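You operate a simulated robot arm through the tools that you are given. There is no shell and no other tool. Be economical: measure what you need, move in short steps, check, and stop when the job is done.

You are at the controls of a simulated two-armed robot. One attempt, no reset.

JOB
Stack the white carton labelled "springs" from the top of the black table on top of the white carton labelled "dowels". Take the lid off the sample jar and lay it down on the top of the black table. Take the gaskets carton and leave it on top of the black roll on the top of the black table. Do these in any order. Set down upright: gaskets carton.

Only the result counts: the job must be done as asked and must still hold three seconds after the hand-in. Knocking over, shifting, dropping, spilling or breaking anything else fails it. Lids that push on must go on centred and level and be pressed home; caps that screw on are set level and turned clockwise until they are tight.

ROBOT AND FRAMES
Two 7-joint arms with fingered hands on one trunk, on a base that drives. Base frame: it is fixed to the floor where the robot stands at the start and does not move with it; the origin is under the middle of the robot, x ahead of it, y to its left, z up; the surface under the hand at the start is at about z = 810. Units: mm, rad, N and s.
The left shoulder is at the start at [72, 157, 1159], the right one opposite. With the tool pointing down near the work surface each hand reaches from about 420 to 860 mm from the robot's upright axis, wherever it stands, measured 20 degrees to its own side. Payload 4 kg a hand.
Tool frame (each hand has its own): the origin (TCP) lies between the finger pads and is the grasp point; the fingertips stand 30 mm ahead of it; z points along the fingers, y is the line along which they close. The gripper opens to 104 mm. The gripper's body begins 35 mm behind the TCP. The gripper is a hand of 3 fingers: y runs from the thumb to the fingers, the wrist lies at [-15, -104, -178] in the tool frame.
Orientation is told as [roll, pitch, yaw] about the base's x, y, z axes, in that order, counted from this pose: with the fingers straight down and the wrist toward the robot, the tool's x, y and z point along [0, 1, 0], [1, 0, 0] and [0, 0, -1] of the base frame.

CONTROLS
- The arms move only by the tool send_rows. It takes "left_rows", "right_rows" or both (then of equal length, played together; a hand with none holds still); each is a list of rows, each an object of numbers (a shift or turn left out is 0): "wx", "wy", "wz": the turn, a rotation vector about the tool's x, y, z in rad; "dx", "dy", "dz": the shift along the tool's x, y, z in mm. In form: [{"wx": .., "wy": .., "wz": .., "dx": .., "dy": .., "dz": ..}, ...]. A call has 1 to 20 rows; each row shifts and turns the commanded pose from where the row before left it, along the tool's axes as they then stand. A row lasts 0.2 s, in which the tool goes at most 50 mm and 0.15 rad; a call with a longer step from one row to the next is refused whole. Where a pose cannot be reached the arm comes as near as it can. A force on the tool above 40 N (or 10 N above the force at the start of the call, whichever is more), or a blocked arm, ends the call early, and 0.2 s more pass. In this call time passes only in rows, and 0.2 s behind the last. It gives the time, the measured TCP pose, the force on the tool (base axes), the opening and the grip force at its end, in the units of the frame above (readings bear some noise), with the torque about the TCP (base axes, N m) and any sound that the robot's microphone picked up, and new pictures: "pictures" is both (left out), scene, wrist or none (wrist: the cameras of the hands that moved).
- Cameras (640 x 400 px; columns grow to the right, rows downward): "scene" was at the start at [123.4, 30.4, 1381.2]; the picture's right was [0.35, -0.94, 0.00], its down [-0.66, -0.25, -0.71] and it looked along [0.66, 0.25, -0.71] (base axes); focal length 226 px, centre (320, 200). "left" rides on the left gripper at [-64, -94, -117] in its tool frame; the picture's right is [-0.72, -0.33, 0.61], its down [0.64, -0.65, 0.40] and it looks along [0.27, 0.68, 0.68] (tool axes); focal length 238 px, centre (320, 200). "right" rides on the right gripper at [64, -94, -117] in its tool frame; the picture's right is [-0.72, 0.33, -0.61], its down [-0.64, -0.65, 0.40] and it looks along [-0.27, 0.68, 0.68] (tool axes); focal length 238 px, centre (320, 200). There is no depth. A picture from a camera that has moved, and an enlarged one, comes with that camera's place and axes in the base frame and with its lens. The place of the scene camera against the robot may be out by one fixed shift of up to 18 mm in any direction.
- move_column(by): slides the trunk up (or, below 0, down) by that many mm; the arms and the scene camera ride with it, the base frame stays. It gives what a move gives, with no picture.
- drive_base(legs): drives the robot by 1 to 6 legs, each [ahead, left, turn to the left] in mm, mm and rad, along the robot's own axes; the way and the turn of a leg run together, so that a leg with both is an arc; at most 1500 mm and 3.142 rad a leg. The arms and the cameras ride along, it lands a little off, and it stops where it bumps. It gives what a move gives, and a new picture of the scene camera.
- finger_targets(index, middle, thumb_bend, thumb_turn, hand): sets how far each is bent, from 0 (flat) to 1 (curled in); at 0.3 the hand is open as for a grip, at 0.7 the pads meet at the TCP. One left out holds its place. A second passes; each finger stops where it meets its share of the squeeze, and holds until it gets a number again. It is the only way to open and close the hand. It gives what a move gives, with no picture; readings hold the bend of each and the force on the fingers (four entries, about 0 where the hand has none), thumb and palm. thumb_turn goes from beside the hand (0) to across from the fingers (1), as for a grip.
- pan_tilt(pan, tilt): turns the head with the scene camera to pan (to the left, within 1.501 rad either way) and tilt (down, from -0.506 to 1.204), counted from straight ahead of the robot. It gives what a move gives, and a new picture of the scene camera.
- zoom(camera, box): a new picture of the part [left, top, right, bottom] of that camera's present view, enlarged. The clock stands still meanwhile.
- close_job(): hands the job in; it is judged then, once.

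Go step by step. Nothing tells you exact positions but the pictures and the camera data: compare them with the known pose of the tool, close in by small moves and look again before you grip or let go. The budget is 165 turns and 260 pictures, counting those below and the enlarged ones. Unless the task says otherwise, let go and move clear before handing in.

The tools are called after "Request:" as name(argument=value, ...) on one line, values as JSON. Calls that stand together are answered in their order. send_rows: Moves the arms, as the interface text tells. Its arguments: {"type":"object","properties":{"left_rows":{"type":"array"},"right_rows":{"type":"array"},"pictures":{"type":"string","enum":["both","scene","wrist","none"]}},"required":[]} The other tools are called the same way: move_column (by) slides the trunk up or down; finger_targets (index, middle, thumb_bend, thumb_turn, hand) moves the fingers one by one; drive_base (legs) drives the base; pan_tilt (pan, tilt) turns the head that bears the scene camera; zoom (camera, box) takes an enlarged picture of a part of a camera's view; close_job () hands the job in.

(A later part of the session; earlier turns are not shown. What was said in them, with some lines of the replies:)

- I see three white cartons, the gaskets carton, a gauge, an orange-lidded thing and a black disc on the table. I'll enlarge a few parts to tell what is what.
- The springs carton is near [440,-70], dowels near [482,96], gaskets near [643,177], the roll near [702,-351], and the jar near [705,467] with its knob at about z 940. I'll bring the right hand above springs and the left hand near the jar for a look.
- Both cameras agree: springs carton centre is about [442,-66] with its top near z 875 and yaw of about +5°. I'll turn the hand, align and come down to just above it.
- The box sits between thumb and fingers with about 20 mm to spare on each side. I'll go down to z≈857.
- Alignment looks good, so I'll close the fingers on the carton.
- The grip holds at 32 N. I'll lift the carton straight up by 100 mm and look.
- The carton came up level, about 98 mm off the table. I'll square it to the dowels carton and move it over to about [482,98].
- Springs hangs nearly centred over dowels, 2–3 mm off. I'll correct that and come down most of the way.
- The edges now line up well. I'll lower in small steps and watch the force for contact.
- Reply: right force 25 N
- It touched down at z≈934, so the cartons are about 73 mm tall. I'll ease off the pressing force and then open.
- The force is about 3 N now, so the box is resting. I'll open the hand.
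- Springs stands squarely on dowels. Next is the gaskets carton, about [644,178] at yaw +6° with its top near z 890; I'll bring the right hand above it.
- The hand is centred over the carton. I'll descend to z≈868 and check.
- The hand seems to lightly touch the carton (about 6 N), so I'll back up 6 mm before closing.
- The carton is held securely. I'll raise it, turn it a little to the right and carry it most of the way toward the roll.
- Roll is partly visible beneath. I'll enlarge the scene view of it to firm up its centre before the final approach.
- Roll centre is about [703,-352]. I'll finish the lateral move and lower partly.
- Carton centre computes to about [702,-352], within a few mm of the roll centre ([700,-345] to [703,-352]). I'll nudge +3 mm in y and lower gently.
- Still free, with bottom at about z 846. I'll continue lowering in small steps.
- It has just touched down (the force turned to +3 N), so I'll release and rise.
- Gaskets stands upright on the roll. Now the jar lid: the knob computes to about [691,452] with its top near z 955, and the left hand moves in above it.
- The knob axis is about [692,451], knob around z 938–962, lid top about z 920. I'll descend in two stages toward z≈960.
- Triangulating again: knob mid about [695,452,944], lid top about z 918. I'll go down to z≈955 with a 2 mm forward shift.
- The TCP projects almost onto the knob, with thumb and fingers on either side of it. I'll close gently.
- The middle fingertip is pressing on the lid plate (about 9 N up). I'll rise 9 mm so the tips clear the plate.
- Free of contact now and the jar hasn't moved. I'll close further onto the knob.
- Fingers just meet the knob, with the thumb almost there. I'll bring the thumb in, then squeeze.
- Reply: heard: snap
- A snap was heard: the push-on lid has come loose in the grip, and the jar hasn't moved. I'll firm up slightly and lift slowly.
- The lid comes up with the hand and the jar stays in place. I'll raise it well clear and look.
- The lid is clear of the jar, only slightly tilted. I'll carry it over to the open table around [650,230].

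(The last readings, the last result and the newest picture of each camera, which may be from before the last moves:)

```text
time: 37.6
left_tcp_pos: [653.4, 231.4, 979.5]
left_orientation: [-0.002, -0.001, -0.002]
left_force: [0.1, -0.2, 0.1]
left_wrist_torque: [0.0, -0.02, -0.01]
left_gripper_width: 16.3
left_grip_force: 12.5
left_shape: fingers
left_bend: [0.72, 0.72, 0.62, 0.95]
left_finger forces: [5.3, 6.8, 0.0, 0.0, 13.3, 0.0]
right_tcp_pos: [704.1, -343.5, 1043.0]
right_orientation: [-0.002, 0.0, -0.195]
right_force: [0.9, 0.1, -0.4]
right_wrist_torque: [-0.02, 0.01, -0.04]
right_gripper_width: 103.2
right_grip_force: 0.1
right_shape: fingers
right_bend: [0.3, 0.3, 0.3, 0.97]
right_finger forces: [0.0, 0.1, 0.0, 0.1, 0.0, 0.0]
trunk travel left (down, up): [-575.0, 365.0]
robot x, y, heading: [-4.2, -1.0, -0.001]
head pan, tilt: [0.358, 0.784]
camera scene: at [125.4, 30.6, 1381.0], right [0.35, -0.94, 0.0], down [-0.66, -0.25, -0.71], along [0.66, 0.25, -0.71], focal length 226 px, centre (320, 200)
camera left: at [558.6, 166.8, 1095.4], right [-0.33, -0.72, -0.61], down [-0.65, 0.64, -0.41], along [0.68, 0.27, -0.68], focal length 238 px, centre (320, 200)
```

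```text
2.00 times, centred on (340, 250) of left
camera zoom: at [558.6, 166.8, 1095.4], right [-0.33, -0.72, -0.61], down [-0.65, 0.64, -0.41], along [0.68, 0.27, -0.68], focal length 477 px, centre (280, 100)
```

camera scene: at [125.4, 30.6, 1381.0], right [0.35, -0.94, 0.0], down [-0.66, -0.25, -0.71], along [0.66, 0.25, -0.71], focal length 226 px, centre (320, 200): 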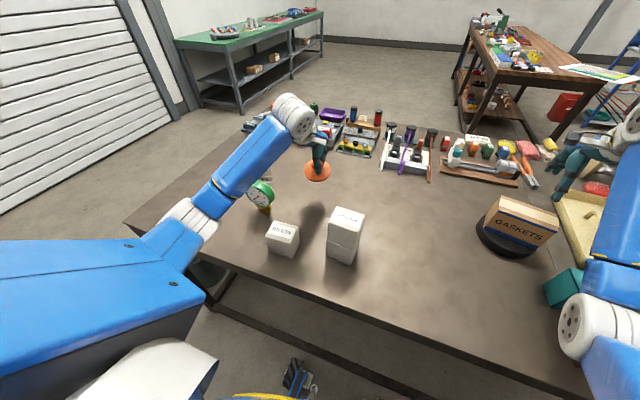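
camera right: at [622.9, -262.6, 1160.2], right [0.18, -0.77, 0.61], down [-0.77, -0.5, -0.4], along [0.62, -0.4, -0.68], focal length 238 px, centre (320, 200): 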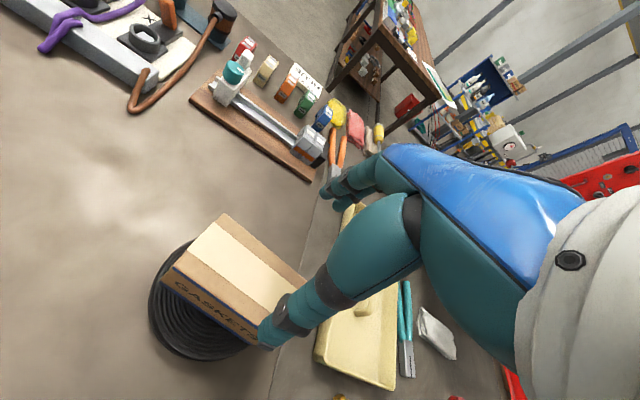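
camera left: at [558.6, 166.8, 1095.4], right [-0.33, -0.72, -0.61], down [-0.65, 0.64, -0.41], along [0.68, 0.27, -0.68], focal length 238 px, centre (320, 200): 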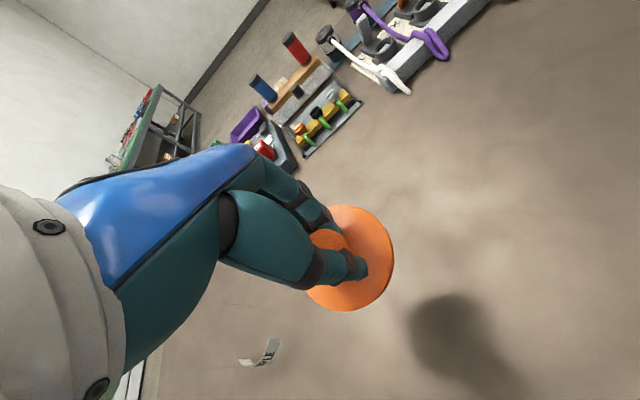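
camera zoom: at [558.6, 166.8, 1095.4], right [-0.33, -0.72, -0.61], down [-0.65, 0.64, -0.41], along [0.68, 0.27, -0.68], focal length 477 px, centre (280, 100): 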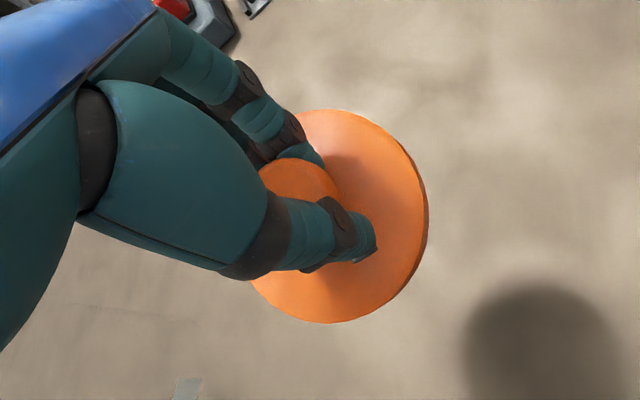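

The lid hangs tilted a little toward the robot but is held firmly. I'll lower it most of the way.

Request:
send_rows(left_rows=[{"dz": 30}, {"dz": 30}, {"dz": 20}, {"dz": 10}], pictures="wrist")

Request:
zoom(camera="scene", box=[280, 130, 380, 230])

```text
time: 38.6
left_tcp_pos: [651.6, 229.1, 889.9]
left_orientation: [0.002, 0.001, 0.0]
left_force: [-0.7, -0.5, -0.2]
left_wrist_torque: [0.0, -0.03, -0.01]
left_gripper_width: 16.2
left_grip_force: 12.4
left_shape: fingers
left_bend: [0.72, 0.72, 0.63, 0.95]
left_finger forces: [5.3, 6.8, 0.1, 0.1, 13.2, 0.1]
right_tcp_pos: [703.4, -344.4, 1042.4]
right_orientation: [-0.001, 0.0, -0.197]
right_force: [0.3, 0.5, -0.1]
right_wrist_torque: [0.01, 0.03, 0.04]
right_gripper_width: 103.4
right_grip_force: 0.1
right_shape: fingers
right_bend: [0.3, 0.3, 0.3, 0.97]
right_finger forces: [0.0, 0.0, 0.1, 0.0, 0.1, 0.0]
trunk travel left (down, up): [-575.0, 365.0]
robot x, y, heading: [0.0, -0.1, -0.003]
head pan, tilt: [0.358, 0.784]
camera left: at [556.1, 164.9, 1005.4], right [-0.33, -0.72, -0.61], down [-0.65, 0.64, -0.4], along [0.68, 0.27, -0.68], focal length 238 px, centre (320, 200)
```

left: 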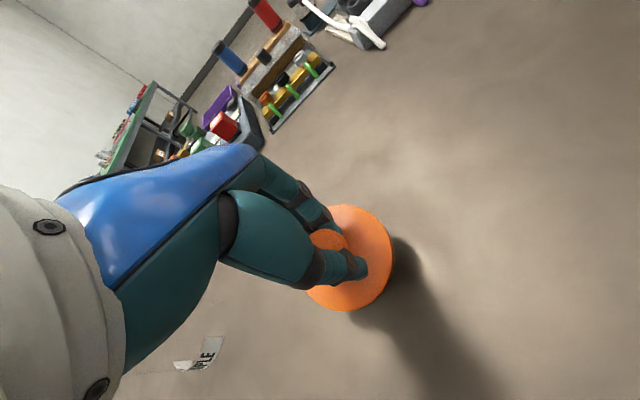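

```text
4.00 times, centred on (330, 180) of scene
camera zoom: at [124.9, 28.5, 1381.1], right [0.35, -0.94, 0.0], down [-0.66, -0.25, -0.71], along [0.66, 0.25, -0.71], focal length 905 px, centre (280, 280)
```

zoom: 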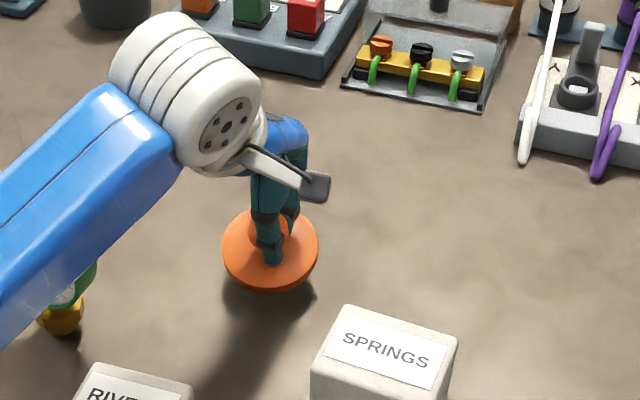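

About 20 mm of gap is left. I'll lower in small steps until contact.

Request:
send_rows(left_rows=[{"dz": 4}, {"dz": 3}, {"dz": 3}], pictures="none")

Request:
zoom(camera="scene", box=[280, 130, 380, 230])

```text
time: 39.4
left_tcp_pos: [650.7, 229.5, 878.2]
left_orientation: [0.001, 0.0, -0.001]
left_force: [-0.3, -0.3, -1.1]
left_wrist_torque: [-0.01, -0.01, -0.02]
left_gripper_width: 15.7
left_grip_force: 12.7
left_shape: fingers
left_bend: [0.72, 0.72, 0.63, 0.95]
left_finger forces: [5.4, 6.9, 0.0, 0.0, 13.2, 0.1]
right_tcp_pos: [703.5, -345.1, 1043.0]
right_orientation: [-0.001, 0.0, -0.195]
right_force: [-0.1, -0.5, 0.4]
right_wrist_torque: [0.02, -0.01, -0.04]
right_gripper_width: 103.2
right_grip_force: 0.1
right_shape: fingers
right_bend: [0.3, 0.3, 0.3, 0.97]
right_finger forces: [0.0, 0.0, 0.1, 0.1, 0.1, 0.1]
trunk travel left (down, up): [-575.0, 365.0]
robot x, y, heading: [-3.9, -2.4, -0.005]
head pan, tilt: [0.358, 0.784]
```

```text
4.00 times, centred on (330, 180) of scene
camera zoom: at [124.8, 28.4, 1381.1], right [0.35, -0.94, 0.0], down [-0.66, -0.25, -0.71], along [0.66, 0.25, -0.71], focal length 905 px, centre (280, 280)
```

zoom: 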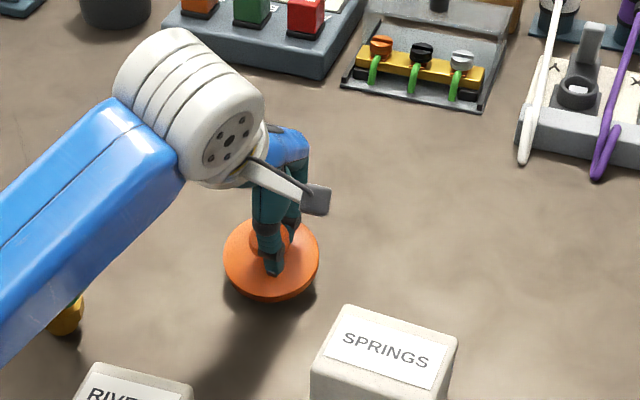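

No contact yet, and the forearm is well clear of the gauge, only hiding it from view. I'll continue down.

Request:
send_rows(left_rows=[{"dz": 3}, {"dz": 2}, {"dz": 2}], pictures="none")

Request:
send_rows(left_rows=[{"dz": 2}, {"dz": 2}], pictures="none")

Request:
zoom(camera="scene", box=[280, 150, 350, 220])

```text
time: 40.2
left_tcp_pos: [650.4, 228.9, 872.4]
left_orientation: [0.002, 0.001, 0.002]
left_force: [-0.1, 0.1, -0.3]
left_wrist_torque: [-0.01, 0.01, -0.02]
left_gripper_width: 16.0
left_grip_force: 12.9
left_shape: fingers
left_bend: [0.72, 0.72, 0.63, 0.95]
left_finger forces: [5.3, 7.0, 0.0, 0.0, 13.1, 0.0]
right_tcp_pos: [704.2, -345.3, 1043.4]
right_orientation: [0.0, 0.0, -0.194]
right_force: [0.1, -0.1, 0.0]
right_wrist_torque: [0.05, 0.01, 0.0]
right_gripper_width: 103.6
right_grip_force: 0.0
right_shape: fingers
right_bend: [0.3, 0.3, 0.3, 0.97]
right_finger forces: [0.1, 0.0, 0.0, 0.0, 0.1, 0.0]
trunk travel left (down, up): [-575.0, 365.0]
robot x, y, heading: [-1.0, -0.8, -0.005]
head pan, tilt: [0.358, 0.784]
```

```text
time: 40.8
left_tcp_pos: [651.0, 228.0, 868.6]
left_orientation: [0.001, -0.002, -0.002]
left_force: [0.7, -0.9, 1.5]
left_wrist_torque: [-0.02, 0.04, 0.02]
left_gripper_width: 15.6
left_grip_force: 12.9
left_shape: fingers
left_bend: [0.72, 0.72, 0.63, 0.95]
left_finger forces: [5.7, 7.1, 0.1, 0.1, 13.3, 0.0]
right_tcp_pos: [703.5, -346.8, 1042.7]
right_orientation: [0.0, 0.0, -0.194]
right_force: [-0.3, -0.3, 0.1]
right_wrist_torque: [0.01, 0.03, -0.03]
right_gripper_width: 103.4
right_grip_force: 0.1
right_shape: fingers
right_bend: [0.3, 0.3, 0.3, 0.97]
right_finger forces: [0.0, 0.0, 0.0, 0.0, 0.0, 0.1]
trunk travel left (down, up): [-575.0, 365.0]
robot x, y, heading: [-0.1, 0.8, 0.001]
head pan, tilt: [0.358, 0.784]
```

```text
5.71 times, centred on (315, 185) of scene
camera zoom: at [124.6, 28.2, 1381.2], right [0.35, -0.94, 0.0], down [-0.66, -0.25, -0.71], along [0.66, 0.25, -0.71], focal length 1292 px, centre (349, 286)
```

zoom: 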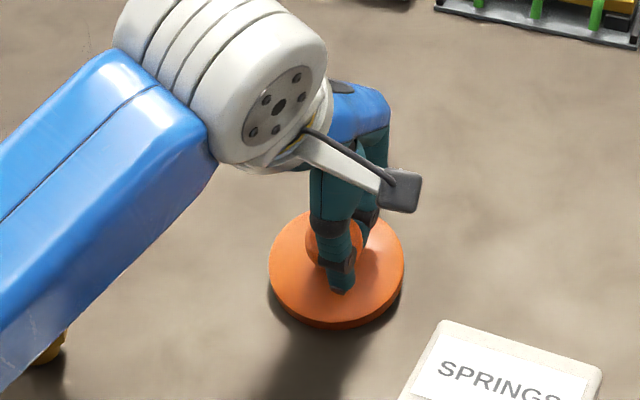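

Contact seems to be beginning (force +1.5 N). I'll take a few more small steps until it clearly rests.

Request:
send_rows(left_rows=[{"dz": 2}, {"dz": 2}], pictures="none")

Request:
send_rows(left_rows=[{"dz": 2}], pictures="wrist")

Request:
zoom(camera="scene", box=[280, 150, 350, 220])

```text
time: 41.4
left_tcp_pos: [651.0, 228.8, 866.2]
left_orientation: [0.0, -0.003, 0.002]
left_force: [3.1, -0.3, 5.8]
left_wrist_torque: [-0.05, 0.16, -0.02]
left_gripper_width: 15.5
left_grip_force: 13.1
left_shape: fingers
left_bend: [0.72, 0.72, 0.64, 0.95]
left_finger forces: [6.8, 7.3, 0.1, 0.0, 12.3, 0.0]
right_tcp_pos: [702.4, -347.5, 1042.7]
right_orientation: [0.0, 0.0, -0.196]
right_force: [-0.1, 0.1, 0.5]
right_wrist_torque: [0.01, 0.03, 0.01]
right_gripper_width: 103.5
right_grip_force: 0.0
right_shape: fingers
right_bend: [0.3, 0.3, 0.3, 0.97]
right_finger forces: [0.0, 0.0, 0.1, 0.0, 0.0, 0.1]
trunk travel left (down, up): [-575.0, 365.0]
robot x, y, heading: [-1.6, -0.9, -0.003]
head pan, tilt: [0.358, 0.784]
```

```text
time: 41.8
left_tcp_pos: [649.5, 228.7, 863.3]
left_orientation: [0.003, -0.001, -0.001]
left_force: [1.9, -0.2, 6.5]
left_wrist_torque: [-0.08, 0.17, 0.01]
left_gripper_width: 15.1
left_grip_force: 12.4
left_shape: fingers
left_bend: [0.72, 0.72, 0.65, 0.95]
left_finger forces: [6.7, 5.7, 0.1, 0.0, 12.0, 0.0]
right_tcp_pos: [702.5, -345.8, 1041.9]
right_orientation: [0.001, 0.001, -0.196]
right_force: [-0.5, -0.2, 0.1]
right_wrist_torque: [-0.02, 0.0, 0.02]
right_gripper_width: 103.5
right_grip_force: 0.0
right_shape: fingers
right_bend: [0.3, 0.3, 0.3, 0.97]
right_finger forces: [0.0, 0.1, 0.1, 0.0, 0.0, 0.0]
trunk travel left (down, up): [-575.0, 365.0]
robot x, y, heading: [-0.2, -0.3, -0.005]
head pan, tilt: [0.358, 0.784]
camera left: at [555.9, 164.1, 978.7], right [-0.33, -0.72, -0.61], down [-0.65, 0.64, -0.4], along [0.68, 0.27, -0.68], focal length 238 px, centre (320, 200)
```

left: 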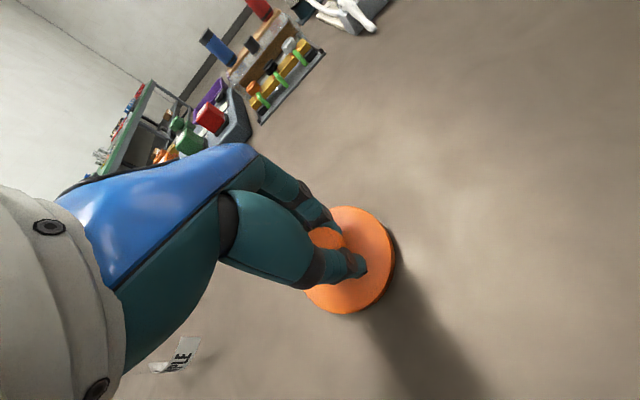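

```text
5.71 times, centred on (315, 185) of scene
camera zoom: at [123.7, 27.8, 1381.2], right [0.35, -0.94, 0.0], down [-0.66, -0.25, -0.71], along [0.66, 0.25, -0.71], focal length 1292 px, centre (349, 286)
```

zoom: 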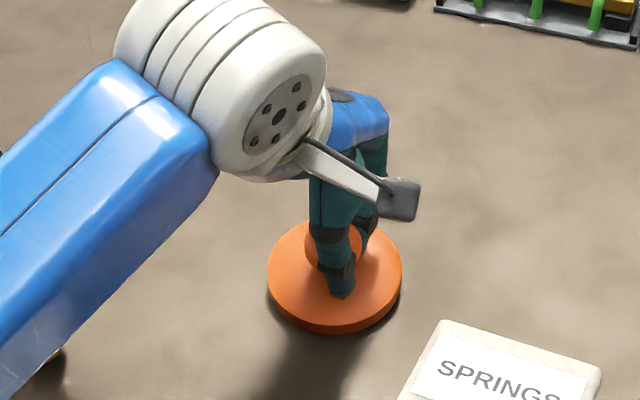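

The front edge is down and the lid is levelling under light force. Two more small steps.

Request:
send_rows(left_rows=[{"dz": 2}, {"dz": 1.5}], pictures="none")

Request:
zoom(camera="scene", box=[280, 150, 350, 220])

```text
time: 42.4
left_tcp_pos: [650.2, 229.1, 859.4]
left_orientation: [0.002, 0.003, -0.001]
left_force: [0.2, -0.9, 3.3]
left_wrist_torque: [-0.06, 0.17, 0.0]
left_gripper_width: 14.1
left_grip_force: 12.1
left_shape: fingers
left_bend: [0.72, 0.72, 0.65, 0.95]
left_finger forces: [6.7, 5.6, 0.0, 0.0, 11.9, 0.0]
right_tcp_pos: [702.1, -344.9, 1042.9]
right_orientation: [0.0, 0.0, -0.196]
right_force: [0.5, 0.9, 1.2]
right_wrist_torque: [-0.01, 0.0, 0.03]
right_gripper_width: 103.4
right_grip_force: 0.1
right_shape: fingers
right_bend: [0.3, 0.3, 0.3, 0.97]
right_finger forces: [0.0, 0.0, 0.1, 0.0, 0.0, 0.0]
trunk travel left (down, up): [-575.0, 365.0]
robot x, y, heading: [-1.9, 1.1, -0.001]
head pan, tilt: [0.358, 0.784]
```

```text
5.71 times, centred on (315, 185) of scene
camera zoom: at [124.0, 28.0, 1381.1], right [0.35, -0.94, 0.0], down [-0.66, -0.25, -0.71], along [0.66, 0.25, -0.71], focal length 1292 px, centre (349, 286)
```

zoom: 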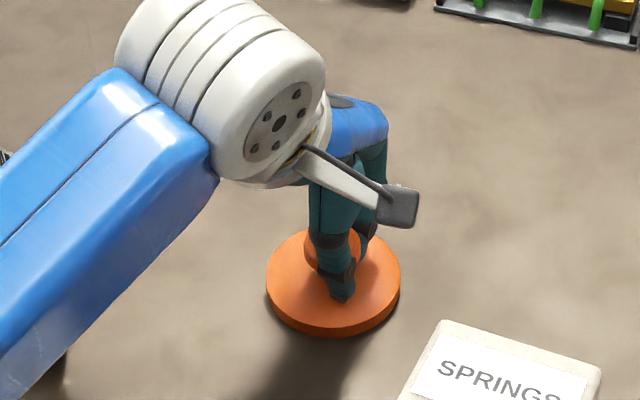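

It is nearly flat now. One more 2 mm, then I'll release in stages.

Request:
send_rows(left_rows=[{"dz": 2}], pictures="none")

Request:
finger_targets(hand="left", index=0.62, middle=0.62, thumb_bend=0.58)

Request:
zoom(camera="scene", box=[280, 150, 350, 220])

```text
time: 42.8
left_tcp_pos: [650.1, 230.1, 858.1]
left_orientation: [-0.001, 0.0, 0.002]
left_force: [0.6, -0.1, 5.2]
left_wrist_torque: [-0.04, 0.12, 0.04]
left_gripper_width: 13.9
left_grip_force: 12.5
left_shape: fingers
left_bend: [0.72, 0.72, 0.65, 0.95]
left_finger forces: [7.1, 5.4, 0.0, 0.0, 11.9, 0.0]
right_tcp_pos: [702.8, -345.6, 1041.6]
right_orientation: [0.0, 0.0, -0.195]
right_force: [-0.4, 0.2, 0.8]
right_wrist_torque: [0.01, 0.0, -0.03]
right_gripper_width: 103.5
right_grip_force: 0.0
right_shape: fingers
right_bend: [0.3, 0.3, 0.3, 0.97]
right_finger forces: [0.0, 0.1, 0.1, 0.0, 0.0, 0.0]
trunk travel left (down, up): [-575.0, 365.0]
robot x, y, heading: [-0.1, 2.1, 0.004]
head pan, tilt: [0.358, 0.784]
```

```text
time: 43.8
left_tcp_pos: [650.2, 230.2, 856.9]
left_orientation: [-0.001, 0.0, 0.0]
left_force: [0.1, -0.7, -0.1]
left_wrist_torque: [-0.01, 0.01, 0.05]
left_gripper_width: 26.8
left_grip_force: 0.1
left_shape: fingers
left_bend: [0.62, 0.62, 0.57, 0.97]
left_finger forces: [0.0, 0.0, 0.0, 0.0, 0.1, 0.1]
right_tcp_pos: [703.7, -345.8, 1043.2]
right_orientation: [-0.002, -0.001, -0.196]
right_force: [1.0, 0.1, -0.8]
right_wrist_torque: [-0.03, -0.02, 0.03]
right_gripper_width: 103.4
right_grip_force: 0.1
right_shape: fingers
right_bend: [0.3, 0.3, 0.3, 0.97]
right_finger forces: [0.0, 0.1, 0.0, 0.0, 0.0, 0.0]
trunk travel left (down, up): [-575.0, 365.0]
robot x, y, heading: [1.5, 0.4, -0.003]
head pan, tilt: [0.358, 0.784]
```

```text
5.71 times, centred on (315, 185) of scene
camera zoom: at [124.7, 28.4, 1381.1], right [0.35, -0.94, 0.0], down [-0.66, -0.25, -0.71], along [0.66, 0.25, -0.71], focal length 1292 px, centre (349, 286)
```

zoom: 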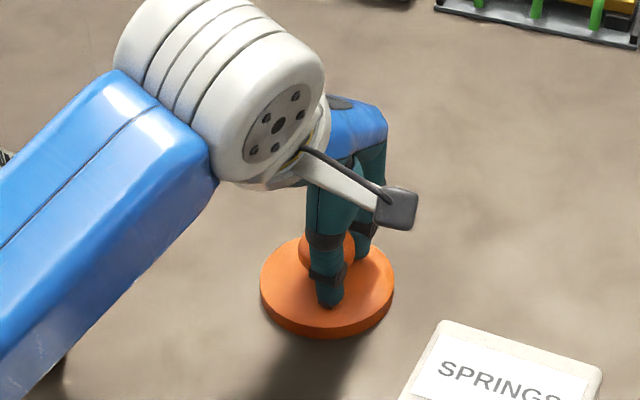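

The lid lies flat and free. I'll open a bit more, rise a little, open fully and lift clear.

Request:
finger_targets(hand="left", index=0.54, middle=0.54, thumb_bend=0.52)

Request:
send_rows(left_rows=[{"dz": -4}, {"dz": -4}], pictures="none")

Request:
finger_targets(hand="left", index=0.4, middle=0.4, thumb_bend=0.4)

Request:
zoom(camera="scene", box=[280, 150, 350, 220])

```text
time: 44.8
left_tcp_pos: [651.4, 231.1, 856.7]
left_orientation: [0.001, 0.0, 0.001]
left_force: [0.3, -0.1, 0.6]
left_wrist_torque: [0.0, -0.01, 0.0]
left_gripper_width: 43.6
left_grip_force: 0.1
left_shape: fingers
left_bend: [0.54, 0.54, 0.52, 0.97]
left_finger forces: [0.0, 0.1, 0.0, 0.1, 0.0, 0.1]
right_tcp_pos: [702.4, -347.0, 1041.8]
right_orientation: [-0.002, 0.0, -0.196]
right_force: [-0.8, 0.3, 0.7]
right_wrist_torque: [-0.01, -0.01, 0.01]
right_gripper_width: 103.6
right_grip_force: 0.1
right_shape: fingers
right_bend: [0.3, 0.3, 0.3, 0.97]
right_finger forces: [0.0, 0.0, 0.1, 0.0, 0.0, 0.1]
trunk travel left (down, up): [-575.0, 365.0]
robot x, y, heading: [-1.1, -0.3, 0.0]
head pan, tilt: [0.358, 0.784]
```

```text
time: 45.4
left_tcp_pos: [651.8, 230.1, 865.7]
left_orientation: [-0.001, 0.0, -0.002]
left_force: [0.1, 0.2, -0.4]
left_wrist_torque: [0.03, 0.02, -0.03]
left_gripper_width: 43.9
left_grip_force: 0.0
left_shape: fingers
left_bend: [0.54, 0.54, 0.52, 0.97]
left_finger forces: [0.0, 0.0, 0.0, 0.1, 0.0, 0.0]
right_tcp_pos: [703.2, -346.3, 1042.2]
right_orientation: [-0.001, 0.001, -0.197]
right_force: [0.6, -0.3, -0.4]
right_wrist_torque: [0.0, 0.01, -0.02]
right_gripper_width: 103.5
right_grip_force: 0.1
right_shape: fingers
right_bend: [0.3, 0.3, 0.3, 0.97]
right_finger forces: [0.1, 0.0, 0.0, 0.1, 0.0, 0.0]
trunk travel left (down, up): [-575.0, 365.0]
robot x, y, heading: [-1.2, -2.5, -0.002]
head pan, tilt: [0.358, 0.784]
```

```text
time: 46.4
left_tcp_pos: [650.7, 230.5, 865.0]
left_orientation: [0.001, 0.002, 0.001]
left_force: [-0.7, -0.3, -0.6]
left_wrist_torque: [0.04, -0.02, -0.02]
left_gripper_width: 77.5
left_grip_force: 0.1
left_shape: fingers
left_bend: [0.4, 0.4, 0.4, 0.97]
left_finger forces: [0.0, 0.0, 0.0, 0.1, 0.1, 0.1]
right_tcp_pos: [702.6, -345.3, 1043.3]
right_orientation: [-0.001, 0.0, -0.194]
right_force: [0.5, 0.2, 0.6]
right_wrist_torque: [0.02, -0.01, -0.05]
right_gripper_width: 103.5
right_grip_force: 0.0
right_shape: fingers
right_bend: [0.3, 0.3, 0.3, 0.97]
right_finger forces: [0.0, 0.0, 0.0, 0.0, 0.0, 0.1]
trunk travel left (down, up): [-575.0, 365.0]
robot x, y, heading: [0.0, -2.8, -0.0]
head pan, tilt: [0.358, 0.784]
```

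```text
5.71 times, centred on (315, 185) of scene
camera zoom: at [124.7, 28.4, 1381.1], right [0.35, -0.94, 0.0], down [-0.66, -0.25, -0.71], along [0.66, 0.25, -0.71], focal length 1292 px, centre (349, 286)
```

zoom: 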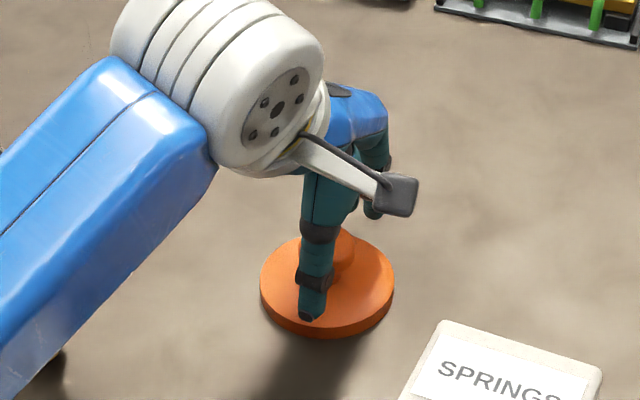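

The hand is open around the lid with no contact. I'll lift the left hand well clear and check the whole scene.

Request:
send_rows(left_rows=[{"dz": -15}, {"dz": -30}, {"dz": -40}, {"dz": -45}, {"dz": -45}])

Request:
zoom(camera="scene", box=[230, 120, 390, 280])

```text
time: 47.6
left_tcp_pos: [648.2, 230.7, 1039.4]
left_orientation: [0.001, 0.001, -0.001]
left_force: [-0.3, 0.3, -0.4]
left_wrist_torque: [0.03, 0.02, 0.02]
left_gripper_width: 77.5
left_grip_force: 0.0
left_shape: fingers
left_bend: [0.4, 0.4, 0.4, 0.97]
left_finger forces: [0.0, 0.0, 0.1, 0.0, 0.1, 0.0]
right_tcp_pos: [703.8, -346.0, 1042.1]
right_orientation: [0.002, -0.001, -0.196]
right_force: [0.5, 0.2, -0.2]
right_wrist_torque: [0.04, 0.02, -0.01]
right_gripper_width: 103.4
right_grip_force: 0.0
right_shape: fingers
right_bend: [0.3, 0.3, 0.3, 0.97]
right_finger forces: [0.0, 0.1, 0.1, 0.0, 0.1, 0.0]
trunk travel left (down, up): [-575.0, 365.0]
robot x, y, heading: [0.1, -2.7, 0.004]
head pan, tilt: [0.358, 0.784]
camera scene: at [124.5, 27.8, 1381.1], right [0.35, -0.94, 0.0], down [-0.66, -0.25, -0.71], along [0.66, 0.25, -0.71], focal length 226 px, centre (320, 200)
camera left: at [553.5, 166.0, 1156.2], right [-0.33, -0.72, -0.61], down [-0.65, 0.64, -0.4], along [0.68, 0.27, -0.68], focal length 238 px, centre (320, 200)
```

scene: 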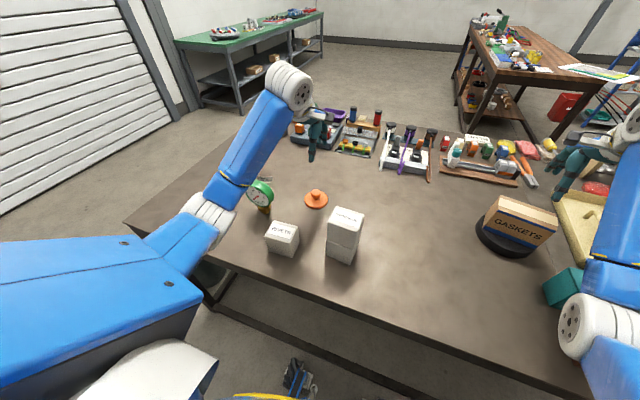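
left: 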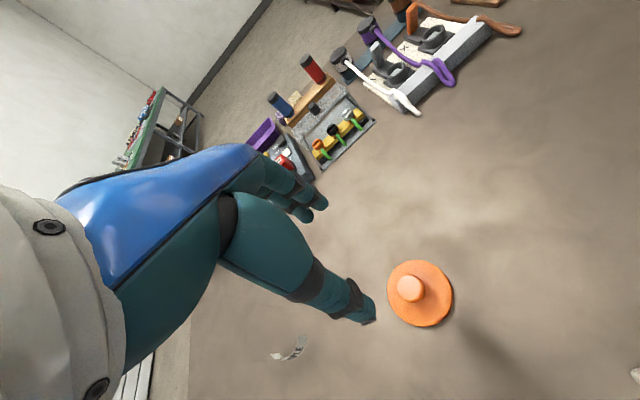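

```text
2.50 times, centred on (310, 200) of scene
camera zoom: at [124.5, 27.8, 1381.1], right [0.35, -0.94, 0.0], down [-0.66, -0.25, -0.71], along [0.66, 0.25, -0.71], focal length 565 px, centre (345, 200)
```

zoom: 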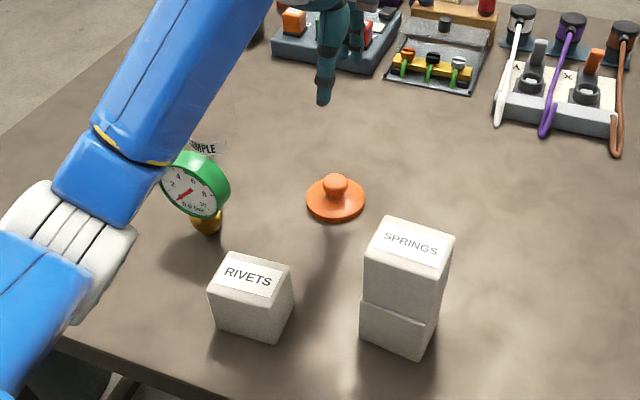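

The springs carton sits on dowels, the lid lies flat on the table with the jar still upright, the gaskets carton stands upright on the roll, and both hands are clear. Handing in.

Request:
close_job()

```text
The job is handed in.
```

I handed the job in with all three parts done; at my last look before the hand-in everything was in place and both hands were clear.

- **Springs carton:** it is stacked squarely on the dowels carton.
- **Jar lid:** it snapped off and now lies flat on the black table at about [650, 230]. The jar is still standing where it was.
- **Gaskets carton:** it stands upright on the black roll.
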